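You operate a simulated robot arm through the tools that you are given. There is no shell and no other tool. Be economical: measure what you need, move in short steps, check, and stop when the job is done.

The job below is to be done with a simulated two-armed robot. You get a single attempt, and the scene is never put back.

## Task
On the island top, pour about 60 ml from the soy sauce bottle into the white enamel mug, holding that steady with the other hand, and put the soy sauce bottle back.

It is judged by the outcome, as a careful person would: the job done as asked, and still so three seconds after it is handed in. It fails if anything else is knocked over, pushed out of place, dropped, spilled or broken.

## Robot
Two 7-joint arms with two-finger grippers on one trunk, on a base that drives. Base frame: it is fixed to the floor where the robot stands at the start and does not move with it; the origin is under the middle of the robot, x ahead of it, y to its left, z up; the surface under the hand at the start is at about z = 0.91. Lengths are in m, angles in rad, forces in N, time in s.
The left shoulder is at the start at [0.06, 0.123, 0.97], the right one opposite. With the tool pointing down near the work surface each hand reaches from about 0.36 to 0.8 m from the robot's upright axis, wherever it stands, measured 20 degrees to its own side. Payload 1.47 kg a hand.
The TCP of each hand is the grasp point between the finger pads, 0.016 m short of the fingertips. In the tool frame z runs along the fingers and y along their closing line. Largest opening 0.087 m; the body of the gripper starts 0.055 m behind the TCP.
Orientation is told as [roll, pitch, yaw] about the base's x, y, z axes, in that order, counted from this pose: with the fingers straight down and closing along the base's y, the tool's x points along the base's -x, its y along +y and its z along -z.

## Interface
- The arms move only by the tool servo_tool. It takes "left_motion", "right_motion" or both (then of equal length, played together; a hand with none holds still); each is a list of rows, each an object of numbers (a shift or turn left out is 0, a gripper value left out holds the last): "ax", "ay", "az": the turn, a rotation vector about the tool's x, y, z in rad; "tx", "ty", "tz": the shift along the tool's x, y, z in m; "jaw": the finger opening in m, from 0 to 0.087. In form: [{"ax": .., "ay": .., "az": .., "tx": .., "ty": .., "tz": .., "jaw": ..}, ...]. A call has 1 to 12 rows; each row is the pose to reach, as a shift and turn from the pose commanded when the call began, along the tool's axes at that moment. Rows are played at 5 a second. More than 0.05 m and 0.15 rad between two rows, or a gripper value outside its range, and nothing of the call is played. Where a pose cannot be reached the arm comes as near as it can. A force on the tool above 40 N (or 10 N above the force at the start of the call, whichever is more), or a blocked arm, ends the call early, and 0.2 s more pass. Each finger travels about 0.153 m/s and halts on what it meets, pressing with about 28 N; the grip force reading is that of the motor and also rises with nothing between the fingers. The clock runs only during rows and for 0.2 s after the last one: add rows that repeat a pose to give the fingers time. It gives the time, the measured TCP pose, the force on the tool (base axes), the opening and the grip force at its end, in the units of the frame above (readings bear some noise), with the torque about the TCP (base axes, N m) and any sound that the robot's microphone picked up.
- Cameras (640 x 400 px; columns grow to the right, rows downward): "scene" is now at [0.0894, -0.0033, 1.5424]; the picture's right is [-0.08, -1.00, 0.00], its down [-0.66, 0.06, -0.75] and it looks along [0.75, -0.06, -0.66] (base axes); focal length 275 px, centre (320, 200). "left" rides on the left gripper at [0.073, -0.012, -0.09] in its tool frame; the picture's right is [0.16, 0.99, 0.00], its down [-0.72, 0.12, -0.68] and it looks along [-0.67, 0.11, 0.73] (tool axes); focal length 247 px, centre (320, 200). "right" rides on the right gripper at [0.073, 0.012, -0.09] in its tool frame; the picture's right is [-0.16, 0.99, 0.00], its down [-0.72, -0.12, -0.68] and it looks along [-0.67, -0.11, 0.73] (tool axes); focal length 247 px, centre (320, 200). There is no depth. A picture from a camera that has moved, and an enlarged one, comes with that camera's place and axes in the base frame and with its lens. The place of the scene camera against the robot may be out by one fixed shift of up to 0.012 m in any direction.
- capture(camera): a new picture of that camera. It takes no simulated time.
- raise_lower(by): slides the trunk up (or, below 0, down) by that many m; the arms and the scene camera ride with it, the base frame stays. It gives what a move gives, with no picture.
- steer(legs): drives the robot by 1 to 6 legs, each [ahead, left, turn to the left] in m, m and rad, along the robot's own axes; the way and the turn of a leg run together, so that a leg with both is an arc; at most 1.5 m and 3.142 rad a leg. The arms and the cameras ride along, it lands a little off, and it stops where it bumps. It gives what a move gives.
- head_to(pan, tilt): turns the head with the scene camera to pan (to the left, within 2.094 rad either way) and tilt (down, from -0.506 to 1.204), counted from straight ahead of the robot. It gives what a move gives.
- enlarge(camera, box): a new picture of the part [left, top, right, bottom] of that camera's present view, enlarged. It takes no simulated time.
- close_job(): hands the job in; it is judged then, once.

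Go step by step. Nothing tells you exact positions but the pictures and the camera data: compare them with the known pose of the tool, close in by small moves and look again before you grip or let go. The budget is 120 turns and 108 pictures, counting those below and the enlarged ones. Unless the task says otherwise, let go and move clear before handing in, and close with one line.

The tools are called after "Call:" as name(argument=value, ...) on one line, values as JSON. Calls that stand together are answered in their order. servo_tool: Moves the arms, as the interface text tells. Its arguments: {"type":"object","properties":{"left_motion":{"type":"array","items":{"type":"object","properties":{"ax":{"type":"number"},"ay":{"type":"number"},"az":{"type":"number"},"tx":{"type":"number"},"ty":{"type":"number"},"tz":{"type":"number"},"jaw":{"type":"number"}}}},"right_motion":{"type":"array","items":{"type":"object","properties":{"ax":{"type":"number"},"ay":{"type":"number"},"az":{"type":"number"},"tx":{"type":"number"},"ty":{"type":"number"},"tz":{"type":"number"},"jaw":{"type":"number"}}}}},"required":[]} The other tools are called the same way: raise_lower (by) slides the trunk up or down; steer (legs) drives the base; head_to (pan, tilt) turns the head that bears the scene camera; capture (camera) takes a picture; enlarge (camera, box) takes an enlarged picture of a part of a camera's view; close_job () hands the job in.

At the start:

```text
time: 0.0
left_ee_pos: [0.4271, 0.1816, 1.3026]
left_tcp_rot: [-0.001, -0.001, 0.0]
left_force: [-0.6, 1.4, 0.2]
left_torque: [0.02, 0.01, 0.06]
left_opening: 0.0871
left_grasp_force: 0.1
right_ee_pos: [0.44, -0.1525, 1.2879]
right_tcp_rot: [0.001, 0.002, 0.0]
right_force: [-0.1, -0.1, 0.7]
right_torque: [0.02, -0.01, -0.02]
right_opening: 0.087
right_grasp_force: 0.1
trunk travel left (down, up): [-0.125, 0.105]
robot x, y, heading: [-0.0008, -0.0009, -0.004]
head pan, tilt: [-0.084, 0.717]
```

scene: 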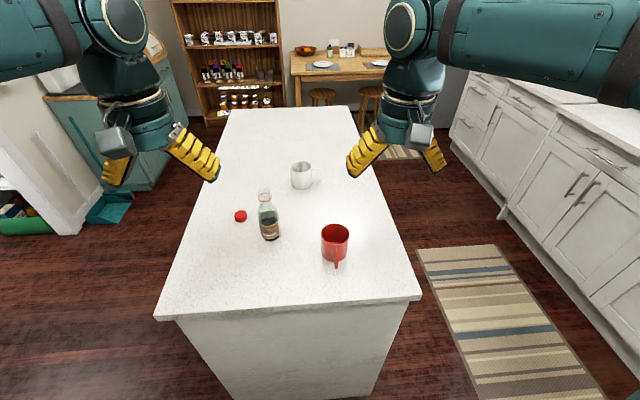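
right: 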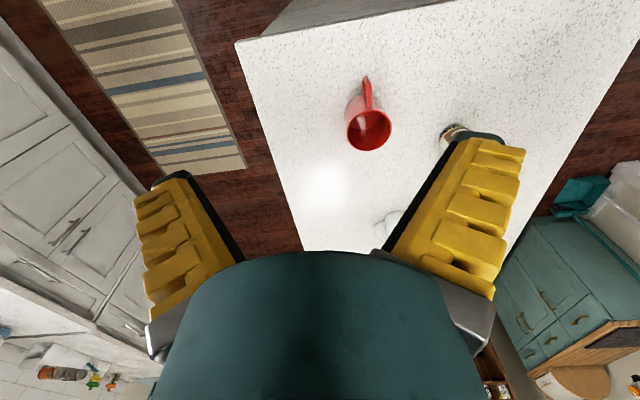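
left: 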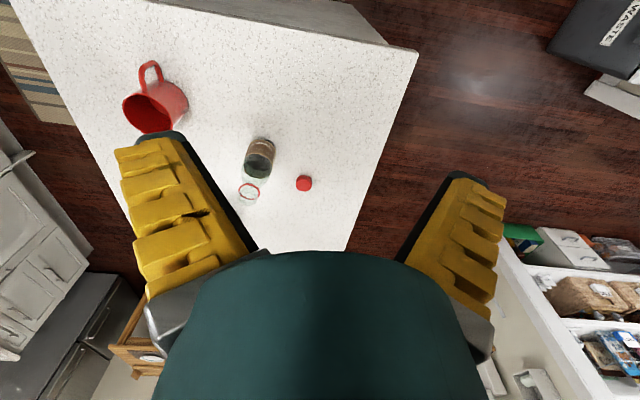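

I see the soy bottle (uncapped) near [0.66, 0.10], the white mug near [0.88, 0.0] with its handle to the right, the red mug near [0.55, -0.08] and the cap near [0.75, 0.21]. I'll look closer at these first.

Call:
enlarge(camera="scene", box=[220, 140, 380, 280])

Call:
enlarge(camera="left", box=[220, 120, 340, 220])

```text
2.86 times, centred on (300, 210) of scene
camera zoom: at [0.0894, -0.0033, 1.5424], right [-0.08, -1.0, 0.0], down [-0.66, 0.06, -0.75], along [0.75, -0.06, -0.66], focal length 785 px, centre (377, 171)
```

zoom: 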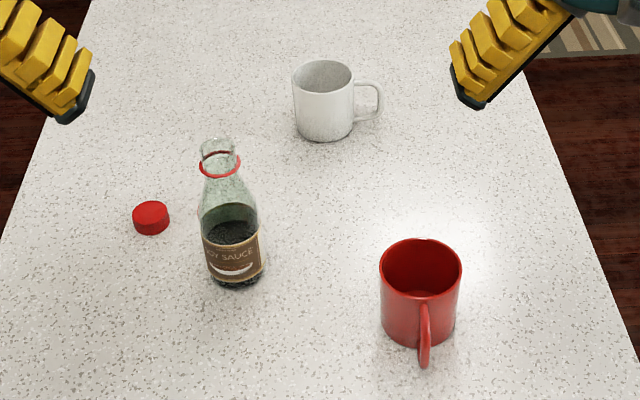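

```text
4.00 times, centred on (280, 170) of left
camera zoom: at [0.3542, 0.1711, 1.3913], right [-0.16, 0.99, 0.0], down [0.72, 0.12, 0.68], along [0.67, 0.11, -0.73], focal length 988 px, centre (480, 320)
```

zoom: 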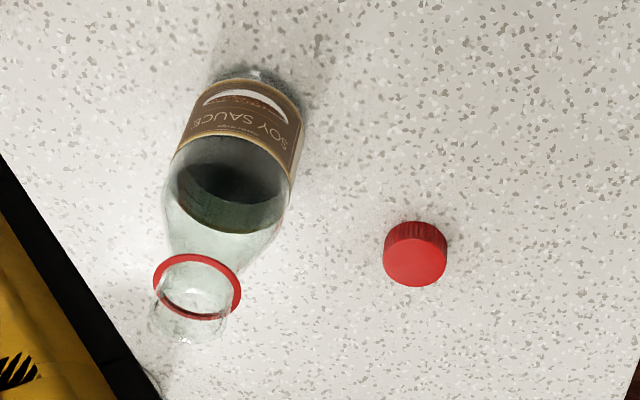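

The bottle is about 0.058 m wide and 0.17 m tall. The mug is about 0.075 m wide and 0.085 m tall, centred near x≈0.90, which is a bit far, so I'll drive forward a little.

Call:
steer(legs=[[0.12, 0, 0]])

Call:
capture(camera="scene")

```text
time: 1.2
left_ee_pos: [0.5483, 0.1823, 1.3013]
left_tcp_rot: [0.0, 0.001, 0.0]
left_force: [0.9, -0.4, -0.3]
left_torque: [0.03, 0.03, -0.02]
left_opening: 0.0872
left_grasp_force: 0.0
right_ee_pos: [0.5599, -0.1516, 1.2889]
right_tcp_rot: [0.0, 0.002, 0.001]
right_force: [0.8, 0.1, -0.1]
right_torque: [-0.04, 0.03, 0.0]
right_opening: 0.0872
right_grasp_force: 0.1
trunk travel left (down, up): [-0.125, 0.105]
robot x, y, heading: [0.1193, -0.0036, -0.0]
head pan, tilt: [-0.084, 0.717]
```

```text
102 pictures are left
camera scene: at [0.2104, -0.0033, 1.5423], right [-0.08, -1.0, 0.0], down [-0.66, 0.06, -0.75], along [0.75, -0.06, -0.66], focal length 275 px, centre (320, 200)
```

scene: 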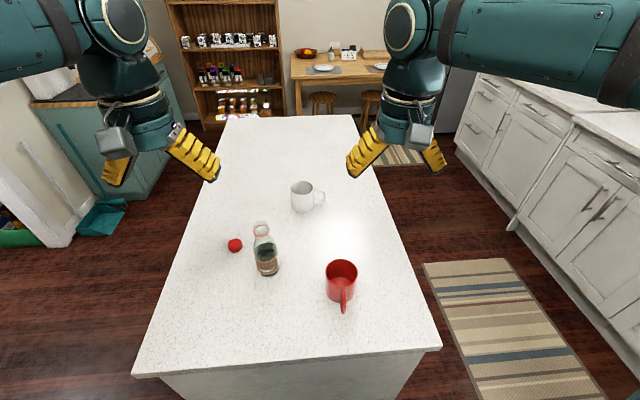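

The base moved 0.12 m. Next I'll swing the right hand so that its fingers close along x and bring it near the mug's handle, staying high.

Call:
servo_tool(right_motion=[{"az": 0.143, "tx": -0.02, "ty": -0.006, "tz": 0.006}, {"az": 0.286, "tx": -0.04, "ty": -0.012, "tz": 0.012}, {"az": 0.429, "tx": -0.06, "ty": -0.018, "tz": 0.018}, {"az": 0.571, "tx": -0.08, "ty": -0.024, "tz": 0.024}, {"az": 0.714, "tx": -0.1, "ty": -0.03, "tz": 0.03}, {"az": 0.857, "tx": -0.12, "ty": -0.036, "tz": 0.036}, {"az": 1.0, "tx": -0.14, "ty": -0.042, "tz": 0.042}, {"az": 1.143, "tx": -0.16, "ty": -0.048, "tz": 0.048}, {"az": 1.286, "tx": -0.18, "ty": -0.054, "tz": 0.054}, {"az": 1.428, "tx": -0.2, "ty": -0.06, "tz": 0.06}, {"az": 1.571, "tx": -0.22, "ty": -0.066, "tz": 0.066}, {"az": 1.571, "tx": -0.22, "ty": -0.066, "tz": 0.066}])

```text
time: 3.8
left_ee_pos: [0.5472, 0.1817, 1.3021]
left_tcp_rot: [0.0, 0.0, 0.0]
left_force: [0.3, -0.3, -0.2]
left_torque: [0.02, -0.02, 0.0]
left_opening: 0.0871
left_grasp_force: 0.0
right_ee_pos: [0.7799, -0.22, 1.223]
right_tcp_rot: [0.001, 0.001, -1.573]
right_force: [0.1, 0.1, -0.1]
right_torque: [-0.01, 0.01, 0.0]
right_opening: 0.0872
right_grasp_force: 0.1
trunk travel left (down, up): [-0.125, 0.105]
robot x, y, heading: [0.1185, 0.0007, -0.004]
head pan, tilt: [-0.084, 0.717]
```

The yaw worked. Now I'll tilt the tool 45° toward the mug and move closer.

Call:
servo_tool(right_motion=[{"ay": 0.14, "ty": 0.018, "tz": 0.018}, {"ay": 0.28, "ty": 0.036, "tz": 0.036}, {"ay": 0.42, "ty": 0.054, "tz": 0.054}, {"ay": 0.56, "ty": 0.072, "tz": 0.072}, {"ay": 0.7, "ty": 0.09, "tz": 0.09}, {"ay": 0.785, "ty": 0.105, "tz": 0.1}, {"ay": 0.785, "ty": 0.105, "tz": 0.1}])

Call:
capture(camera="right")

Call:
capture(camera="scene")

```text
time: 5.4
left_ee_pos: [0.5466, 0.1828, 1.3026]
left_tcp_rot: [0.0, 0.001, -0.001]
left_force: [-0.1, 0.6, -0.4]
left_torque: [-0.02, -0.02, 0.04]
left_opening: 0.087
left_grasp_force: 0.1
right_ee_pos: [0.8497, -0.2104, 1.1204]
right_tcp_rot: [0.001, 0.788, -1.57]
right_force: [0.0, 0.6, 0.4]
right_torque: [-0.01, -0.01, 0.0]
right_opening: 0.087
right_grasp_force: 0.1
right hand out of reach, approached as far as the arm can: row 4, 5, 6, 7
trunk travel left (down, up): [-0.125, 0.105]
robot x, y, heading: [0.1173, -0.0015, 0.003]
head pan, tilt: [-0.084, 0.717]
```

```text
101 pictures are left
camera right: at [0.863, -0.223, 1.2367], right [0.99, -0.11, -0.11], down [-0.12, -0.99, -0.03], along [-0.11, 0.04, -0.99], focal length 247 px, centre (320, 200)
```

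right: 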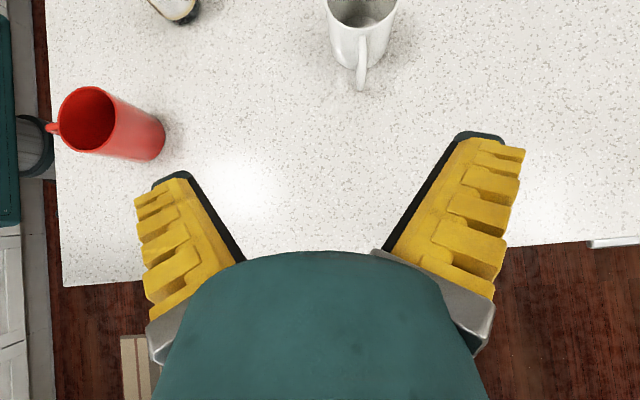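

```text
100 pictures are left
camera scene: at [0.2092, -0.0029, 1.5424], right [-0.08, -1.0, 0.0], down [-0.66, 0.06, -0.75], along [0.75, -0.06, -0.66], focal length 275 px, centre (320, 200)
```

scene: 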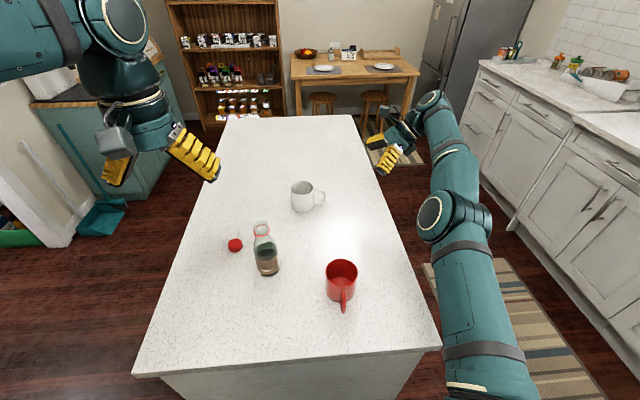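

The right hand stopped at x≈0.85, at the reach limit while it was held back and high. From its camera, the handle triangulates to about [0.898, -0.066, 0.95]. Moving in along the tool axis should bring it within reach.

Call:
servo_tool(right_motion=[{"tz": 0.03}, {"tz": 0.06}, {"tz": 0.09}, {"tz": 0.09}])

Call:
capture(camera="right")

```text
time: 6.4
left_ee_pos: [0.5465, 0.1814, 1.3031]
left_tcp_rot: [-0.001, 0.001, -0.001]
left_force: [0.0, 0.1, 0.9]
left_torque: [0.04, -0.02, -0.02]
left_opening: 0.0873
left_grasp_force: 0.0
right_ee_pos: [0.8695, -0.1495, 1.0605]
right_tcp_rot: [-0.001, 0.785, -1.573]
right_force: [-0.3, -0.1, 0.2]
right_torque: [0.03, -0.01, 0.0]
right_opening: 0.0872
right_grasp_force: 0.0
right hand out of reach, approached as far as the arm can: row 1, 2, 3, 4
trunk travel left (down, up): [-0.125, 0.105]
robot x, y, heading: [0.1175, -0.0001, -0.002]
head pan, tilt: [-0.084, 0.717]
```

```text
99 pictures are left
camera right: at [0.8813, -0.1608, 1.1765], right [0.99, -0.11, -0.11], down [-0.12, -0.99, -0.03], along [-0.11, 0.04, -0.99], focal length 247 px, centre (320, 200)
```

right: 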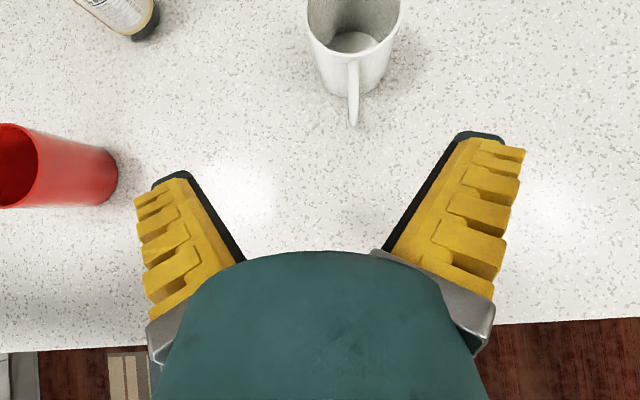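

The handle estimate is unchanged. I'll approach partway and check alignment.

Call:
servo_tool(right_motion=[{"tz": 0.03, "ty": 0.006, "tx": -0.006}, {"tz": 0.06, "ty": 0.012, "tx": -0.013}, {"tz": 0.08, "ty": 0.012, "tx": -0.013}, {"tz": 0.08, "ty": 0.012, "tx": -0.013}])

Call:
capture(camera="right")

Call:
capture(camera="scene")

```text
time: 7.4
left_ee_pos: [0.5476, 0.1829, 1.3017]
left_tcp_rot: [0.0, 0.001, 0.001]
left_force: [0.1, -0.3, -0.3]
left_torque: [0.02, -0.01, -0.02]
left_opening: 0.087
left_grasp_force: 0.1
right_ee_pos: [0.8814, -0.1018, 0.9941]
right_tcp_rot: [0.0, 0.785, -1.571]
right_force: [0.6, 0.6, -0.4]
right_torque: [0.05, 0.01, 0.02]
right_opening: 0.0871
right_grasp_force: 0.1
right hand out of reach, approached as far as the arm can: row 2
trunk travel left (down, up): [-0.125, 0.105]
robot x, y, heading: [0.1192, 0.0005, 0.0]
head pan, tilt: [-0.084, 0.717]
```

```text
98 pictures are left
camera right: at [0.8935, -0.1137, 1.1092], right [0.99, -0.11, -0.11], down [-0.12, -0.99, -0.03], along [-0.11, 0.04, -0.99], focal length 247 px, centre (320, 200)
```

right: 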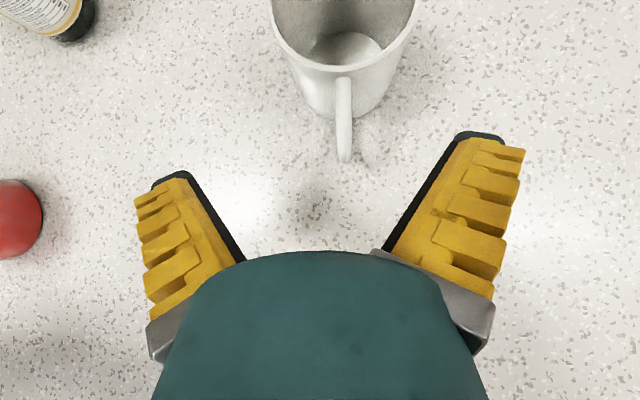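

```text
97 pictures are left
camera scene: at [0.2092, -0.0034, 1.5424], right [-0.08, -1.0, 0.0], down [-0.66, 0.06, -0.75], along [0.75, -0.06, -0.66], focal length 275 px, centre (320, 200)
```

scene: 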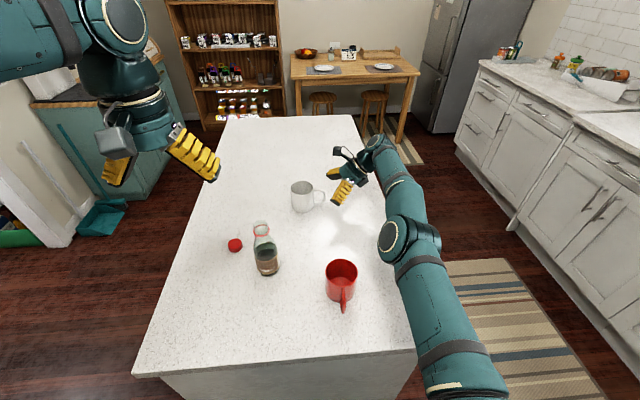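

The handle is at x≈0.897, y≈-0.065. I'll advance the rest of the way.

Call:
servo_tool(right_motion=[{"tz": 0.018, "ty": 0.014, "tx": -0.002}, {"tz": 0.036, "ty": 0.016, "tx": -0.004}, {"tz": 0.05, "ty": 0.016, "tx": -0.004}, {"tz": 0.05, "ty": 0.016, "tx": -0.004}])

Call:
capture(camera="right")

Call:
enlarge(camera="scene", box=[260, 130, 400, 240])

```text
time: 8.4
left_ee_pos: [0.5469, 0.1814, 1.3022]
left_tcp_rot: [0.0, 0.0, 0.001]
left_force: [0.4, 0.7, -0.4]
left_torque: [0.0, 0.01, 0.01]
left_opening: 0.0869
left_grasp_force: 0.1
right_ee_pos: [0.8818, -0.0689, 0.9551]
right_tcp_rot: [0.0, 0.784, -1.571]
right_force: [0.5, 0.0, 0.3]
right_torque: [-0.05, 0.0, -0.04]
right_opening: 0.0868
right_grasp_force: 0.0
right hand out of reach, approached as far as the arm can: row 1, 2, 3, 4
trunk travel left (down, up): [-0.125, 0.105]
robot x, y, heading: [0.1194, 0.0018, 0.002]
head pan, tilt: [-0.084, 0.717]
```

```text
96 pictures are left
camera right: at [0.8944, -0.0803, 1.0709], right [0.99, -0.11, -0.11], down [-0.12, -0.99, -0.03], along [-0.11, 0.04, -0.99], focal length 247 px, centre (320, 200)
```

right: 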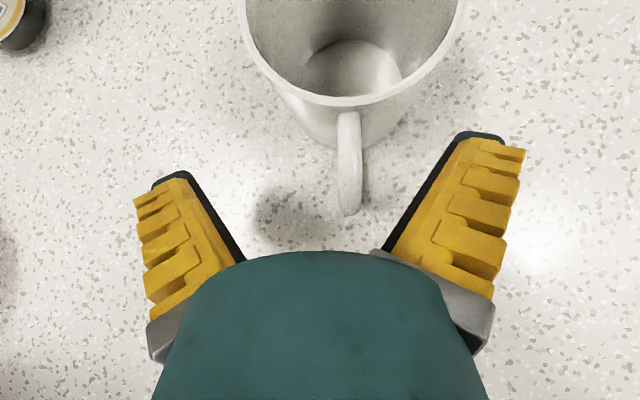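

```text
3.64 times, centred on (330, 185) of scene
camera zoom: at [0.2092, -0.0031, 1.5424], right [-0.08, -1.0, 0.0], down [-0.66, 0.06, -0.75], along [0.75, -0.06, -0.66], focal length 999 px, centre (284, 254)
```

zoom: 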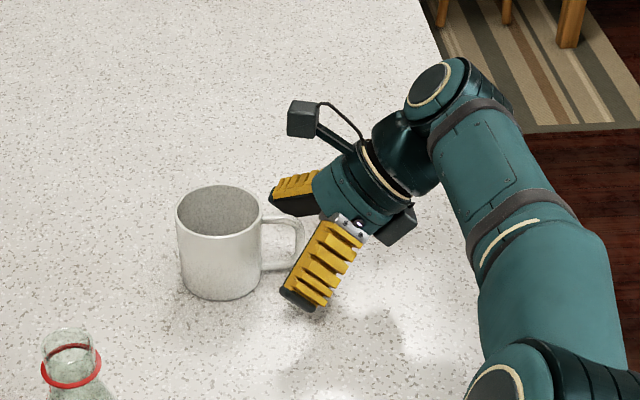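

The right arm stops about 15 mm short in x. I'll back off slightly, drive 0.04 m closer, and re-approach.

Call:
servo_tool(right_motion=[{"tz": -0.025}, {"tz": -0.05}, {"tz": -0.05}])

Call:
steer(legs=[[0.045, 0, 0]])

Call:
capture(camera="right")

```text
time: 9.2
left_ee_pos: [0.5472, 0.1827, 1.3014]
left_tcp_rot: [0.0, -0.001, 0.001]
left_force: [-0.2, 0.1, 0.6]
left_torque: [0.02, 0.01, 0.03]
left_opening: 0.0873
left_grasp_force: 0.1
right_ee_pos: [0.8812, -0.1046, 0.9896]
right_tcp_rot: [0.0, 0.786, -1.572]
right_force: [0.5, 0.1, 0.7]
right_torque: [-0.01, 0.01, 0.01]
right_opening: 0.0872
right_grasp_force: 0.1
trunk travel left (down, up): [-0.125, 0.105]
robot x, y, heading: [0.1187, -0.0016, -0.0]
head pan, tilt: [-0.084, 0.717]
```

```text
time: 10.3
left_ee_pos: [0.5861, 0.1819, 1.3024]
left_tcp_rot: [-0.002, 0.0, -0.001]
left_force: [-0.8, -0.1, 0.3]
left_torque: [0.0, -0.06, -0.03]
left_opening: 0.0869
left_grasp_force: 0.2
right_ee_pos: [0.9198, -0.1049, 0.989]
right_tcp_rot: [0.002, 0.784, -1.571]
right_force: [-0.9, -0.1, 1.4]
right_torque: [-0.06, -0.05, -0.03]
right_opening: 0.087
right_grasp_force: 0.0
trunk travel left (down, up): [-0.125, 0.105]
robot x, y, heading: [0.16, -0.0055, -0.0]
head pan, tilt: [-0.084, 0.717]
stopped in leg 1: the robot was blocked; the commanded pose is now the measured one
```

```text
94 pictures are left
camera right: at [0.9314, -0.1153, 1.1063], right [0.99, -0.11, -0.11], down [-0.12, -0.99, -0.03], along [-0.11, 0.04, -0.99], focal length 247 px, centre (320, 200)
```

right: 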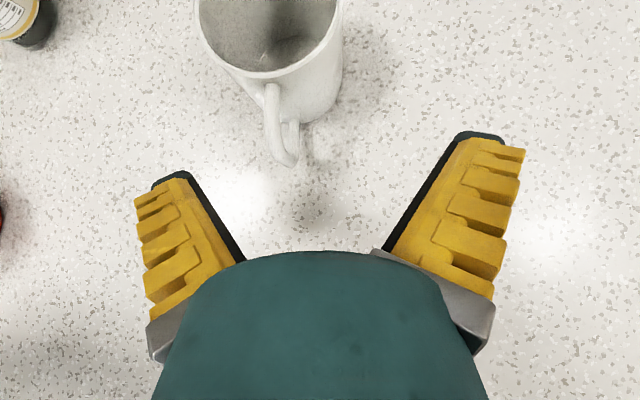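

The base just touched the island at 0.16, and the mug has not moved. I'll centre on the handle and advance again.

Call:
servo_tool(right_motion=[{"ty": -0.024}, {"tz": 0.02, "ty": -0.024}, {"tz": 0.04, "ty": -0.024}, {"tz": 0.05, "ty": -0.024}, {"tz": 0.05, "ty": -0.024}])

Call:
capture(camera="right")

Call:
enlarge(camera="scene", box=[260, 140, 400, 250])

```text
time: 11.5
left_ee_pos: [0.5875, 0.1832, 1.3008]
left_tcp_rot: [0.002, 0.001, -0.001]
left_force: [-0.5, -0.9, -0.1]
left_torque: [0.02, -0.01, 0.02]
left_opening: 0.087
left_grasp_force: 0.1
right_ee_pos: [0.9196, -0.0709, 0.953]
right_tcp_rot: [-0.003, 0.785, -1.572]
right_force: [-0.1, -0.1, 0.0]
right_torque: [-0.02, 0.0, 0.02]
right_opening: 0.0867
right_grasp_force: 0.0
right hand out of reach, approached as far as the arm can: row 1, 2, 3, 4, 5
trunk travel left (down, up): [-0.125, 0.105]
robot x, y, heading: [0.1577, 0.002, 0.002]
head pan, tilt: [-0.084, 0.717]
```

```text
93 pictures are left
camera right: at [0.932, -0.0827, 1.0689], right [0.99, -0.11, -0.11], down [-0.11, -0.99, -0.03], along [-0.11, 0.04, -0.99], focal length 247 px, centre (320, 200)
```

right: 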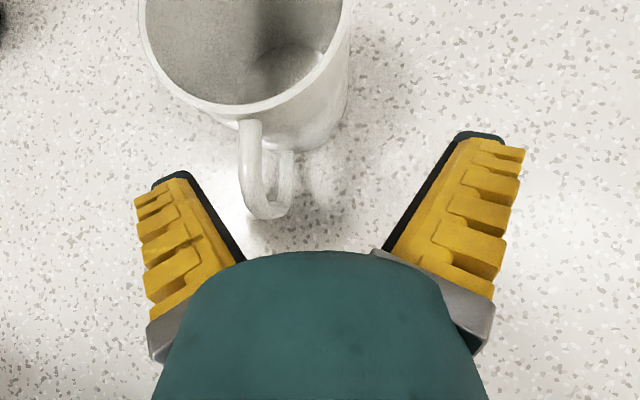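

```text
3.64 times, centred on (330, 195) of scene
camera zoom: at [0.2495, -0.0033, 1.5424], right [-0.08, -1.0, 0.0], down [-0.66, 0.06, -0.75], along [0.75, -0.06, -0.66], focal length 999 px, centre (284, 218)
```

zoom: 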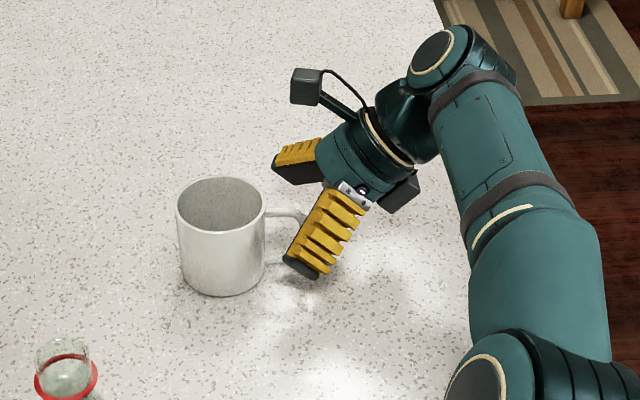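

The commanded x had run ahead of the measured one. I'll shift back in x gradually.

Call:
servo_tool(right_motion=[{"ty": -0.01}, {"ty": -0.02}, {"ty": -0.02}])

```text
time: 12.3
left_ee_pos: [0.5885, 0.183, 1.3008]
left_tcp_rot: [0.001, 0.003, 0.0]
left_force: [0.2, 0.4, -0.1]
left_torque: [0.01, -0.04, 0.0]
left_opening: 0.087
left_grasp_force: 0.1
right_ee_pos: [0.9191, -0.0704, 0.9546]
right_tcp_rot: [-0.006, 0.786, -1.573]
right_force: [-0.4, 0.2, -0.3]
right_torque: [0.03, 0.01, 0.01]
right_opening: 0.0869
right_grasp_force: 0.0
right hand out of reach, approached as far as the arm can: row 1, 2, 3
trunk travel left (down, up): [-0.125, 0.105]
robot x, y, heading: [0.1634, 0.0011, 0.001]
head pan, tilt: [-0.084, 0.717]
```

Call:
servo_tool(right_motion=[{"ty": -0.01}, {"ty": -0.02}, {"ty": -0.02}])

```text
time: 13.1
left_ee_pos: [0.5892, 0.1823, 1.3009]
left_tcp_rot: [0.002, 0.004, -0.001]
left_force: [0.4, -0.3, 0.2]
left_torque: [-0.01, 0.0, -0.04]
left_opening: 0.0872
left_grasp_force: 0.1
right_ee_pos: [0.9193, -0.0714, 0.9532]
right_tcp_rot: [-0.003, 0.785, -1.573]
right_force: [-0.5, -0.2, 1.2]
right_torque: [-0.01, -0.04, -0.01]
right_opening: 0.0871
right_grasp_force: 0.1
right hand out of reach, approached as far as the arm can: row 1, 2, 3
trunk travel left (down, up): [-0.125, 0.105]
robot x, y, heading: [0.1606, -0.0004, -0.003]
head pan, tilt: [-0.084, 0.717]
```

The arm looks stuck straight at full stretch. I'll retract along the tool axis while shifting back, to bend the elbow.

Call:
servo_tool(right_motion=[{"tz": -0.02, "ty": -0.01}, {"tz": -0.04, "ty": -0.02}, {"tz": -0.06, "ty": -0.03}, {"tz": -0.06, "ty": -0.03}])

```text
time: 14.1
left_ee_pos: [0.5879, 0.1827, 1.3006]
left_tcp_rot: [-0.002, 0.003, 0.0]
left_force: [0.8, -0.2, 0.1]
left_torque: [0.03, -0.01, -0.03]
left_opening: 0.087
left_grasp_force: 0.2
right_ee_pos: [0.9178, -0.1154, 0.9959]
right_tcp_rot: [-0.005, 0.786, -1.572]
right_force: [0.0, 0.9, -0.2]
right_torque: [0.01, -0.01, 0.01]
right_opening: 0.0867
right_grasp_force: 0.0
right hand out of reach, approached as far as the arm can: row 1, 2, 3, 4
trunk travel left (down, up): [-0.125, 0.105]
robot x, y, heading: [0.1613, -0.0022, -0.003]
head pan, tilt: [-0.084, 0.717]
```

Call:
servo_tool(right_motion=[{"ty": -0.04}, {"ty": -0.08}, {"ty": -0.12}, {"ty": -0.12}])

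```text
time: 15.1
left_ee_pos: [0.5889, 0.1817, 1.3004]
left_tcp_rot: [0.001, 0.003, 0.001]
left_force: [0.5, 0.2, 0.2]
left_torque: [0.01, -0.01, -0.02]
left_opening: 0.0871
left_grasp_force: 0.0
right_ee_pos: [0.916, -0.1293, 0.9975]
right_tcp_rot: [-0.004, 0.786, -1.575]
right_force: [0.5, 0.7, 0.3]
right_torque: [-0.01, 0.02, -0.02]
right_opening: 0.0869
right_grasp_force: 0.1
right hand out of reach, approached as far as the arm can: row 1, 2, 3, 4
trunk travel left (down, up): [-0.125, 0.105]
robot x, y, heading: [0.1617, -0.0016, 0.001]
head pan, tilt: [-0.084, 0.717]
```

Call:
capture(camera="scene")

```text
91 pictures are left
camera scene: at [0.2497, -0.0028, 1.5424], right [-0.08, -1.0, 0.0], down [-0.66, 0.06, -0.75], along [0.75, -0.06, -0.66], focal length 275 px, centre (320, 200)
```

scene: 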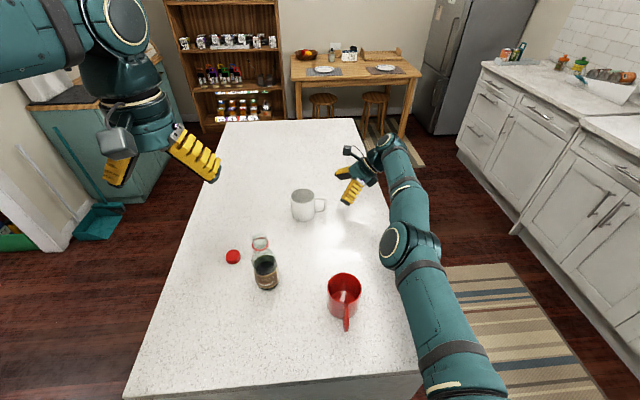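

It seems to be a wrist limit rather than reach. I'll lift away while yawing the tool partly forward, to relax the wrist.

Call:
servo_tool(right_motion=[{"ax": -0.07, "az": 0.07, "tz": -0.02, "ty": -0.01}, {"ax": -0.14, "az": 0.14, "tz": -0.04, "ty": -0.02}, {"ax": -0.21, "az": 0.21, "tz": -0.06, "ty": -0.03}, {"ax": -0.28, "az": 0.28, "tz": -0.07, "ty": -0.04}, {"ax": -0.35, "az": 0.35, "tz": -0.08, "ty": -0.05}, {"ax": -0.35, "az": 0.35, "tz": -0.08, "ty": -0.05}])

```text
time: 16.5
left_ee_pos: [0.5879, 0.1829, 1.3001]
left_tcp_rot: [0.0, 0.003, 0.001]
left_force: [0.8, 0.4, 0.1]
left_torque: [0.0, 0.01, -0.04]
left_opening: 0.087
left_grasp_force: 0.1
right_ee_pos: [0.9641, -0.2162, 1.0643]
right_tcp_rot: [-0.004, 0.784, -2.068]
right_force: [-0.1, 0.1, 0.0]
right_torque: [-0.02, 0.0, 0.0]
right_opening: 0.0872
right_grasp_force: 0.1
right hand out of reach, approached as far as the arm can: row 1, 2, 3, 4, 5, 6
trunk travel left (down, up): [-0.125, 0.105]
robot x, y, heading: [0.1597, -0.0014, -0.001]
head pan, tilt: [-0.084, 0.717]
```

Call:
servo_tool(right_motion=[{"ty": -0.03, "tz": -0.024}, {"ty": -0.06, "tz": -0.048}, {"ty": -0.088, "tz": -0.07}, {"ty": -0.088, "tz": -0.07}])

```text
time: 17.5
left_ee_pos: [0.5901, 0.182, 1.3005]
left_tcp_rot: [0.003, 0.003, 0.002]
left_force: [-0.2, -0.2, 0.5]
left_torque: [0.02, 0.04, 0.0]
left_opening: 0.087
left_grasp_force: 0.1
right_ee_pos: [0.9486, -0.2365, 1.1297]
right_tcp_rot: [-0.002, 0.785, -2.068]
right_force: [0.9, -0.5, -1.0]
right_torque: [0.02, -0.02, 0.05]
right_opening: 0.0869
right_grasp_force: 0.0
right hand out of reach, approached as far as the arm can: row 1, 2, 3, 4
trunk travel left (down, up): [-0.125, 0.105]
robot x, y, heading: [0.1593, -0.0042, 0.003]
head pan, tilt: [-0.084, 0.717]
```

Call:
servo_tool(right_motion=[{"ay": -0.14, "tz": -0.02, "ty": -0.02}, {"ay": -0.28, "tz": -0.04, "ty": -0.04}, {"ay": -0.42, "tz": -0.06, "ty": -0.06}, {"ay": -0.56, "tz": -0.08, "ty": -0.08}, {"ay": -0.7, "tz": -0.1, "ty": -0.1}, {"ay": -0.785, "tz": -0.12, "ty": -0.12}, {"ay": -0.785, "tz": -0.13, "ty": -0.14}])

Call:
capture(camera="scene")

```text
time: 19.1
left_ee_pos: [0.5872, 0.1831, 1.3009]
left_tcp_rot: [-0.001, 0.001, 0.0]
left_force: [-0.1, 0.5, 0.5]
left_torque: [-0.04, 0.0, -0.03]
left_opening: 0.0871
left_grasp_force: 0.0
right_ee_pos: [0.8469, -0.2555, 1.2366]
right_tcp_rot: [-0.002, 0.0, -2.066]
right_force: [0.7, 0.5, 0.1]
right_torque: [0.01, 0.01, 0.0]
right_opening: 0.0872
right_grasp_force: 0.0
right hand out of reach, approached as far as the arm can: row 1, 2, 3, 4, 5, 6, 7
trunk travel left (down, up): [-0.125, 0.105]
robot x, y, heading: [0.1597, 0.0004, -0.003]
head pan, tilt: [-0.084, 0.717]
```

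```text
90 pictures are left
camera scene: at [0.2494, -0.0033, 1.5424], right [-0.08, -1.0, 0.0], down [-0.66, 0.06, -0.75], along [0.75, -0.06, -0.66], focal length 275 px, centre (320, 200)
```

scene: 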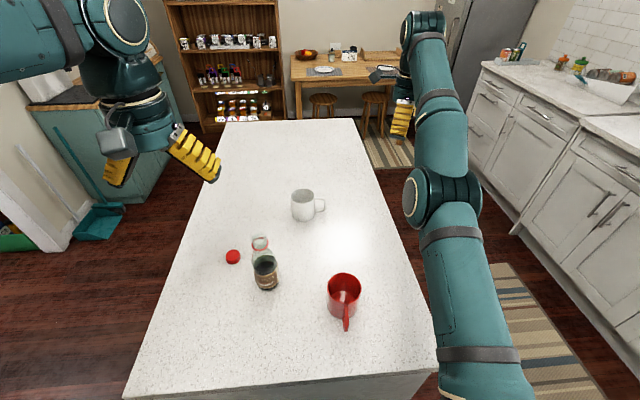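

The elbow is straight. With the tool pointing down I'll pull the hand back toward the robot to bend it.

Call:
servo_tool(right_motion=[{"tx": -0.02, "ty": -0.04}, {"tx": -0.04, "ty": -0.08}, {"tx": -0.06, "ty": -0.12}, {"tx": -0.08, "ty": -0.16}, {"tx": -0.1, "ty": -0.2}, {"tx": -0.1, "ty": -0.2}])

```text
time: 20.5
left_ee_pos: [0.5875, 0.1825, 1.3024]
left_tcp_rot: [0.001, 0.002, 0.0]
left_force: [-0.1, -0.2, -0.6]
left_torque: [-0.04, -0.01, -0.02]
left_opening: 0.0869
left_grasp_force: 0.1
right_ee_pos: [0.8209, -0.2567, 1.2903]
right_tcp_rot: [-0.001, -0.001, -2.065]
right_force: [-0.6, 0.2, -0.1]
right_torque: [-0.04, -0.01, -0.03]
right_opening: 0.0869
right_grasp_force: 0.0
right hand out of reach, approached as far as the arm can: row 1, 2, 3, 4, 5, 6
trunk travel left (down, up): [-0.125, 0.105]
robot x, y, heading: [0.1648, 0.0006, 0.001]
head pan, tilt: [-0.084, 0.717]
```

Call:
servo_tool(right_motion=[{"az": -0.14, "tx": -0.005, "ty": -0.018}, {"az": -0.28, "tx": -0.01, "ty": -0.036}, {"az": -0.42, "tx": -0.015, "ty": -0.054}, {"az": -0.56, "tx": -0.02, "ty": -0.072}, {"az": -0.7, "tx": -0.025, "ty": -0.09}, {"az": -0.84, "tx": -0.03, "ty": -0.108}, {"az": -0.98, "tx": -0.035, "ty": -0.126}, {"az": -1.12, "tx": -0.04, "ty": -0.144}, {"az": -1.26, "tx": -0.045, "ty": -0.162}, {"az": -1.4, "tx": -0.05, "ty": -0.18}, {"az": -1.54, "tx": -0.055, "ty": -0.2}, {"az": -1.66, "tx": -0.06, "ty": -0.217}])

Call:
capture(camera="scene")

```text
time: 23.1
left_ee_pos: [0.5883, 0.1824, 1.3008]
left_tcp_rot: [0.001, 0.003, 0.001]
left_force: [-0.3, 0.8, -0.2]
left_torque: [0.01, -0.04, -0.01]
left_opening: 0.087
left_grasp_force: 0.0
right_ee_pos: [0.596, -0.1985, 1.2948]
right_tcp_rot: [-0.001, 0.002, -0.405]
right_force: [-0.6, 0.7, 0.1]
right_torque: [0.0, 0.01, 0.0]
right_opening: 0.0873
right_grasp_force: 0.1
trunk travel left (down, up): [-0.125, 0.105]
robot x, y, heading: [0.1632, 0.0012, 0.0]
head pan, tilt: [-0.084, 0.717]
```

```text
89 pictures are left
camera scene: at [0.2489, -0.0034, 1.5424], right [-0.08, -1.0, 0.0], down [-0.66, 0.06, -0.75], along [0.75, -0.06, -0.66], focal length 275 px, centre (320, 200)
```

scene: 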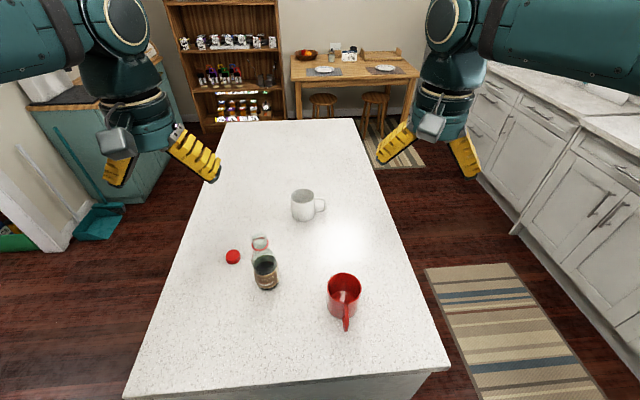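

The arm has recovered to a bent elbow. I'll redo the approach, keeping x moderate, and tilt only after coming lower.

Call:
servo_tool(right_motion=[{"az": 0.13, "tx": -0.0125, "ty": 0.004, "tz": 0.01}, {"az": 0.26, "tx": -0.025, "ty": 0.008, "tz": 0.02}, {"az": 0.39, "tx": -0.037, "ty": 0.012, "tz": 0.03}, {"az": 0.52, "tx": -0.05, "ty": 0.016, "tz": 0.04}, {"az": 0.65, "tx": -0.062, "ty": 0.02, "tz": 0.05}, {"az": 0.78, "tx": -0.075, "ty": 0.025, "tz": 0.06}, {"az": 0.91, "tx": -0.088, "ty": 0.03, "tz": 0.07}, {"az": 1.04, "tx": -0.1, "ty": 0.034, "tz": 0.08}, {"az": 1.166, "tx": -0.114, "ty": 0.038, "tz": 0.09}, {"az": 1.166, "tx": -0.114, "ty": 0.038, "tz": 0.09}])

```text
time: 25.3
left_ee_pos: [0.5869, 0.1822, 1.301]
left_tcp_rot: [0.002, 0.004, 0.0]
left_force: [-1.0, 1.3, 0.2]
left_torque: [0.0, 0.03, -0.03]
left_opening: 0.087
left_grasp_force: 0.0
right_ee_pos: [0.7157, -0.2067, 1.2042]
right_tcp_rot: [-0.001, 0.001, -1.573]
right_force: [0.4, -0.7, 0.0]
right_torque: [0.02, 0.0, -0.02]
right_opening: 0.0869
right_grasp_force: 0.0
trunk travel left (down, up): [-0.125, 0.105]
robot x, y, heading: [0.1615, -0.0011, 0.006]
head pan, tilt: [-0.084, 0.717]
```

Call:
servo_tool(right_motion=[{"ay": 0.13, "ty": 0.01, "tx": 0.002, "tz": 0.025}, {"ay": 0.26, "ty": 0.02, "tx": 0.004, "tz": 0.05}, {"ay": 0.39, "ty": 0.035, "tx": 0.006, "tz": 0.075}, {"ay": 0.52, "ty": 0.05, "tx": 0.009, "tz": 0.1}, {"ay": 0.65, "ty": 0.07, "tx": 0.012, "tz": 0.12}, {"ay": 0.785, "ty": 0.085, "tx": 0.015, "tz": 0.14}, {"ay": 0.785, "ty": 0.085, "tx": 0.015, "tz": 0.14}])

```text
time: 26.9
left_ee_pos: [0.5885, 0.1828, 1.3013]
left_tcp_rot: [0.0, 0.004, 0.001]
left_force: [-0.5, 0.7, 0.1]
left_torque: [0.01, 0.0, 0.0]
left_opening: 0.0872
left_grasp_force: 0.1
right_ee_pos: [0.8024, -0.1925, 1.0633]
right_tcp_rot: [-0.002, 0.786, -1.573]
right_force: [0.1, 0.0, 0.3]
right_torque: [0.01, 0.02, 0.02]
right_opening: 0.087
right_grasp_force: 0.1
trunk travel left (down, up): [-0.125, 0.105]
robot x, y, heading: [0.1631, 0.0009, 0.003]
head pan, tilt: [-0.084, 0.717]
```

Call:
servo_tool(right_motion=[{"tz": 0.03, "ty": 0.02}, {"tz": 0.06, "ty": 0.04, "tx": 0.005}, {"tz": 0.085, "ty": 0.06, "tx": 0.01}, {"tz": 0.085, "ty": 0.08, "tx": 0.01}, {"tz": 0.085, "ty": 0.093, "tx": 0.01}, {"tz": 0.085, "ty": 0.093, "tx": 0.01}])

Call:
capture(camera="right")

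```text
time: 28.3
left_ee_pos: [0.5887, 0.1825, 1.3009]
left_tcp_rot: [0.0, 0.003, 0.001]
left_force: [1.0, -0.3, -0.1]
left_torque: [-0.01, -0.01, -0.02]
left_opening: 0.0868
left_grasp_force: 0.2
right_ee_pos: [0.8961, -0.1268, 1.0119]
right_tcp_rot: [0.0, 0.787, -1.572]
right_force: [0.7, 0.5, 0.5]
right_torque: [0.01, 0.02, -0.02]
right_opening: 0.087
right_grasp_force: 0.1
trunk travel left (down, up): [-0.125, 0.105]
robot x, y, heading: [0.1582, 0.001, 0.003]
head pan, tilt: [-0.084, 0.717]
```

```text
88 pictures are left
camera right: at [0.9079, -0.1384, 1.1281], right [0.99, -0.11, -0.11], down [-0.12, -0.99, -0.03], along [-0.11, 0.04, -0.99], focal length 247 px, centre (320, 200)
```

right: 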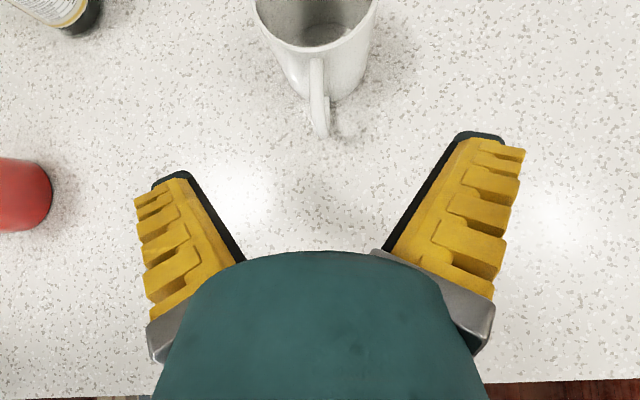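

The hand is well aligned and within reach. The handle is at x≈0.896, so I'll go straight in.

Call:
servo_tool(right_motion=[{"tz": 0.03}, {"tz": 0.055}, {"tz": 0.078, "tx": 0.002}, {"tz": 0.078, "tx": 0.002}])

Call:
capture(camera="right")

Call:
enlarge(camera="scene", box=[260, 140, 400, 250])

```text
time: 29.3
left_ee_pos: [0.5885, 0.1817, 1.3023]
left_tcp_rot: [0.002, 0.003, 0.0]
left_force: [-1.0, 0.0, -0.3]
left_torque: [-0.02, 0.01, 0.0]
left_opening: 0.0869
left_grasp_force: 0.0
right_ee_pos: [0.8936, -0.0695, 0.9582]
right_tcp_rot: [-0.002, 0.786, -1.574]
right_force: [0.7, 1.0, 0.3]
right_torque: [-0.01, 0.02, 0.0]
right_opening: 0.0869
right_grasp_force: 0.1
trunk travel left (down, up): [-0.125, 0.105]
robot x, y, heading: [0.1605, 0.0034, 0.001]
head pan, tilt: [-0.084, 0.717]
```

```text
87 pictures are left
camera right: at [0.9064, -0.0813, 1.0729], right [0.99, -0.11, -0.11], down [-0.12, -0.99, -0.03], along [-0.11, 0.04, -0.99], focal length 247 px, centre (320, 200)
```

right: 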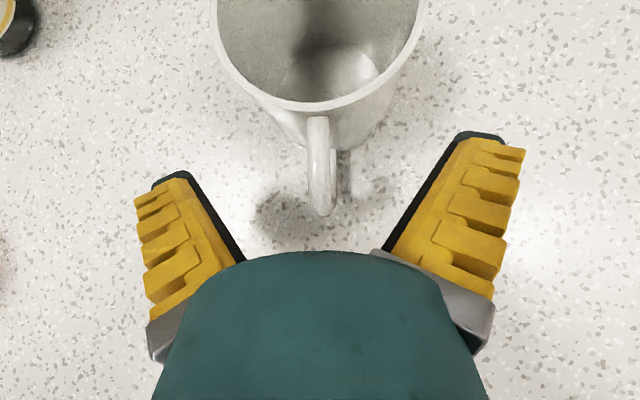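

```text
3.64 times, centred on (330, 195) of scene
camera zoom: at [0.2494, -0.0038, 1.5424], right [-0.08, -1.0, 0.0], down [-0.66, 0.06, -0.75], along [0.75, -0.06, -0.66], focal length 999 px, centre (284, 218)
```

zoom: 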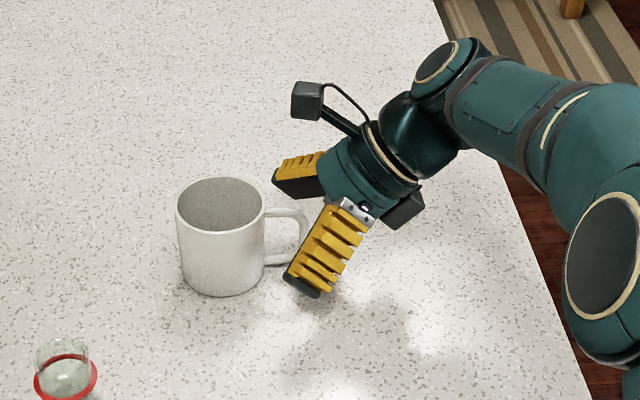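

The handle bar sits between the fingers at the TCP, centred. I'll close gently.

Call:
servo_tool(right_motion=[{"jaw": 0.06}, {"jaw": 0.04}, {"jaw": 0.025}, {"jaw": 0.015}, {"jaw": 0.008}, {"jaw": 0.0}, {"jaw": 0.0}, {"jaw": 0.0}])

Call:
capture(camera="right")

```text
time: 31.1
left_ee_pos: [0.5886, 0.1828, 1.3019]
left_tcp_rot: [0.0, 0.002, 0.0]
left_force: [-0.4, 0.1, -0.2]
left_torque: [0.01, 0.01, 0.01]
left_opening: 0.0869
left_grasp_force: 0.0
right_ee_pos: [0.8935, -0.0688, 0.9573]
right_tcp_rot: [-0.004, 0.786, -1.575]
right_force: [-1.2, 1.0, 1.3]
right_torque: [0.03, -0.02, 0.02]
right_opening: 0.0059
right_grasp_force: 27.7
trunk travel left (down, up): [-0.125, 0.105]
robot x, y, heading: [0.1622, -0.0022, -0.001]
head pan, tilt: [-0.084, 0.717]
```

```text
85 pictures are left
camera right: at [0.9064, -0.0811, 1.0731], right [0.99, -0.11, -0.11], down [-0.12, -0.99, -0.03], along [-0.11, 0.04, -0.99], focal length 247 px, centre (320, 200)
```

right: 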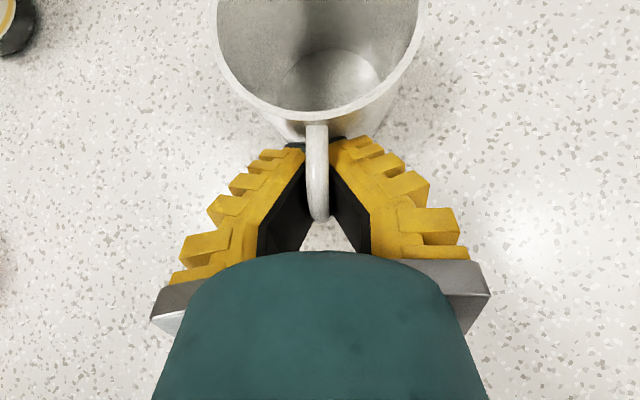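

The mug handle is gripped and the mug hasn't moved. Next is the left hand, mirrored: yaw it so that it will approach the bottle from the +y side.

Call:
servo_tool(left_motion=[{"az": -0.143, "tx": -0.006, "ty": 0.011, "tz": 0.006}, {"az": -0.286, "tx": -0.012, "ty": 0.022, "tz": 0.012}, {"az": -0.429, "tx": -0.018, "ty": 0.033, "tz": 0.018}, {"az": -0.571, "tx": -0.024, "ty": 0.044, "tz": 0.024}, {"az": -0.714, "tx": -0.03, "ty": 0.055, "tz": 0.03}, {"az": -0.857, "tx": -0.036, "ty": 0.066, "tz": 0.036}, {"az": -1.0, "tx": -0.042, "ty": 0.077, "tz": 0.042}, {"az": -1.143, "tx": -0.048, "ty": 0.088, "tz": 0.048}, {"az": -1.286, "tx": -0.054, "ty": 0.099, "tz": 0.054}, {"az": -1.428, "tx": -0.06, "ty": 0.11, "tz": 0.06}, {"az": -1.571, "tx": -0.066, "ty": 0.12, "tz": 0.07}, {"az": -1.571, "tx": -0.066, "ty": 0.12, "tz": 0.07}])

Call:
capture(camera="left")

```text
time: 33.7
left_ee_pos: [0.6538, 0.3025, 1.2291]
left_tcp_rot: [0.004, 0.0, 1.575]
left_force: [-0.3, -0.9, -0.4]
left_torque: [-0.01, 0.0, -0.01]
left_opening: 0.0867
left_grasp_force: 0.0
right_ee_pos: [0.8945, -0.0688, 0.9569]
right_tcp_rot: [-0.004, 0.786, -1.574]
right_force: [0.5, -0.9, 0.0]
right_torque: [0.03, 0.01, -0.01]
right_opening: 0.0058
right_grasp_force: 28.1
trunk travel left (down, up): [-0.125, 0.105]
robot x, y, heading: [0.1651, 0.0006, -0.002]
head pan, tilt: [-0.084, 0.717]
```

```text
84 pictures are left
camera left: at [0.6651, 0.2304, 1.3188], right [-0.99, -0.16, 0.0], down [-0.12, 0.72, 0.68], along [-0.11, 0.67, -0.73], focal length 247 px, centre (320, 200)
```

left: 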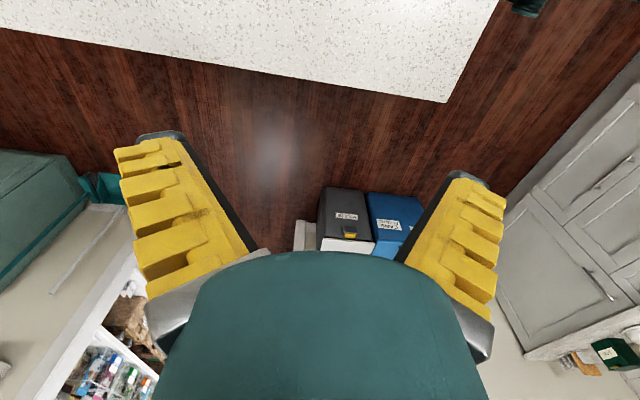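

Call:
servo_tool(left_motion=[{"ay": 0.14, "tz": 0.015}, {"ay": 0.28, "tz": 0.03}, {"ay": 0.42, "tz": 0.045}, {"ay": 0.56, "tz": 0.06}, {"ay": 0.7, "tz": 0.075}, {"ay": 0.84, "tz": 0.09}, {"ay": 0.98, "tz": 0.105}, {"ay": 1.1, "tz": 0.12}, {"ay": 1.22, "tz": 0.13}, {"ay": 1.22, "tz": 0.13}])

Call:
capture(camera="left")

Call:
capture(camera="scene")

```text
time: 35.9
left_ee_pos: [0.6536, 0.303, 1.1007]
left_tcp_rot: [0.005, 1.22, 1.575]
left_force: [-0.2, 0.6, 0.0]
left_torque: [-0.02, 0.04, 0.01]
left_opening: 0.0871
left_grasp_force: 0.1
right_ee_pos: [0.8943, -0.069, 0.9585]
right_tcp_rot: [-0.002, 0.785, -1.574]
right_force: [0.3, -2.0, 0.8]
right_torque: [0.03, -0.01, 0.01]
right_opening: 0.0059
right_grasp_force: 28.1
trunk travel left (down, up): [-0.125, 0.105]
robot x, y, heading: [0.1638, 0.0002, -0.0]
head pan, tilt: [-0.084, 0.717]
```

```text
83 pictures are left
camera left: at [0.6653, 0.3622, 1.1993], right [-0.99, -0.05, 0.15], down [-0.12, 0.89, -0.45], along [-0.11, -0.46, -0.88], focal length 247 px, centre (320, 200)
```

left: 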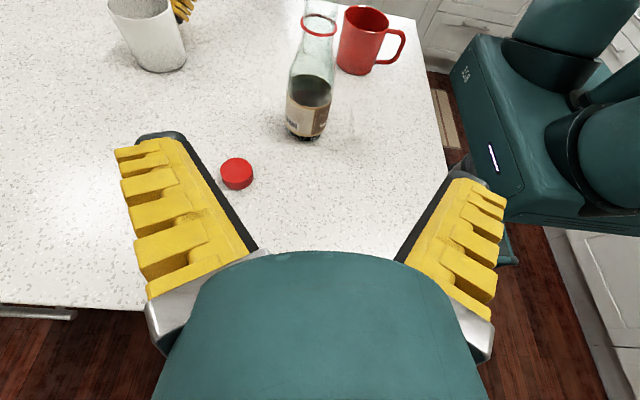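

```text
82 pictures are left
camera scene: at [0.2495, -0.0036, 1.5424], right [-0.08, -1.0, 0.0], down [-0.66, 0.06, -0.75], along [0.75, -0.06, -0.66], focal length 275 px, centre (320, 200)
```

scene: 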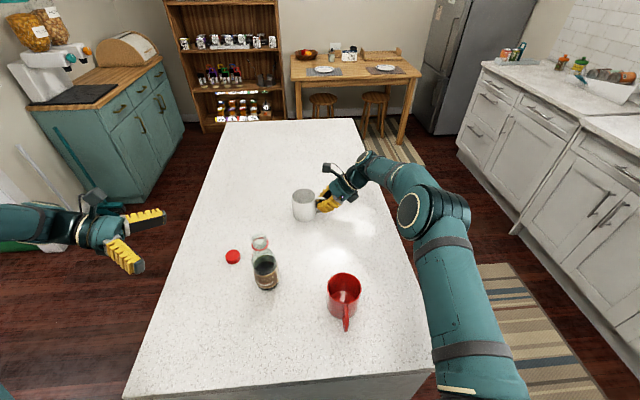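

The approach direction works. The left camera puts the bottle near x 0.657, y 0.085–0.10. I'll lower and close in partway, with the jaw a bit narrower to clear the cap.

Call:
servo_tool(left_motion=[{"tx": -0.025, "tz": 0.03, "jaw": 0.08}, {"tx": -0.045, "tz": 0.06, "jaw": 0.08}, {"tx": -0.06, "tz": 0.09, "ty": -0.003, "jaw": 0.08}, {"tx": -0.067, "tz": 0.12, "ty": -0.003, "jaw": 0.08}, {"tx": -0.067, "tz": 0.137, "ty": -0.003, "jaw": 0.08}, {"tx": -0.067, "tz": 0.137, "ty": -0.003, "jaw": 0.08}])

Call:
capture(camera="left")

Call:
enlarge(camera="scene", box=[150, 200, 310, 300])

```text
time: 37.3
left_ee_pos: [0.6559, 0.1983, 0.9908]
left_tcp_rot: [0.01, 1.219, 1.582]
left_force: [-0.2, -0.4, 0.3]
left_torque: [0.0, -0.03, 0.0]
left_opening: 0.0815
left_grasp_force: 0.8
right_ee_pos: [0.8943, -0.0692, 0.9578]
right_tcp_rot: [-0.003, 0.785, -1.576]
right_force: [-0.8, 0.1, -0.2]
right_torque: [0.02, 0.01, -0.02]
right_opening: 0.0059
right_grasp_force: 27.9
trunk travel left (down, up): [-0.125, 0.105]
robot x, y, heading: [0.1603, 0.0003, -0.002]
head pan, tilt: [-0.084, 0.717]
```

```text
81 pictures are left
camera left: at [0.6676, 0.2567, 1.0894], right [-0.99, -0.05, 0.15], down [-0.12, 0.89, -0.45], along [-0.11, -0.46, -0.88], focal length 247 px, centre (320, 200)
```

left: 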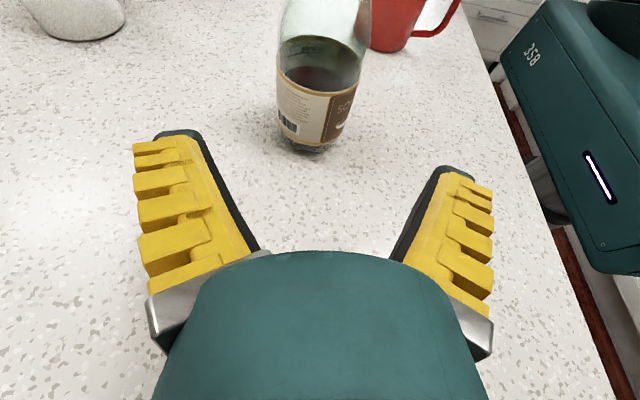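

```text
4.00 times, centred on (230, 250) of scene
camera zoom: at [0.2496, -0.0034, 1.5424], right [-0.08, -1.0, 0.0], down [-0.66, 0.06, -0.75], along [0.75, -0.06, -0.66], focal length 1099 px, centre (680, 0)
```

zoom: 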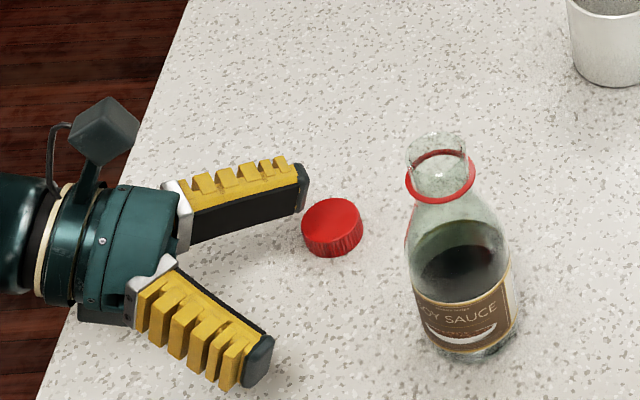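

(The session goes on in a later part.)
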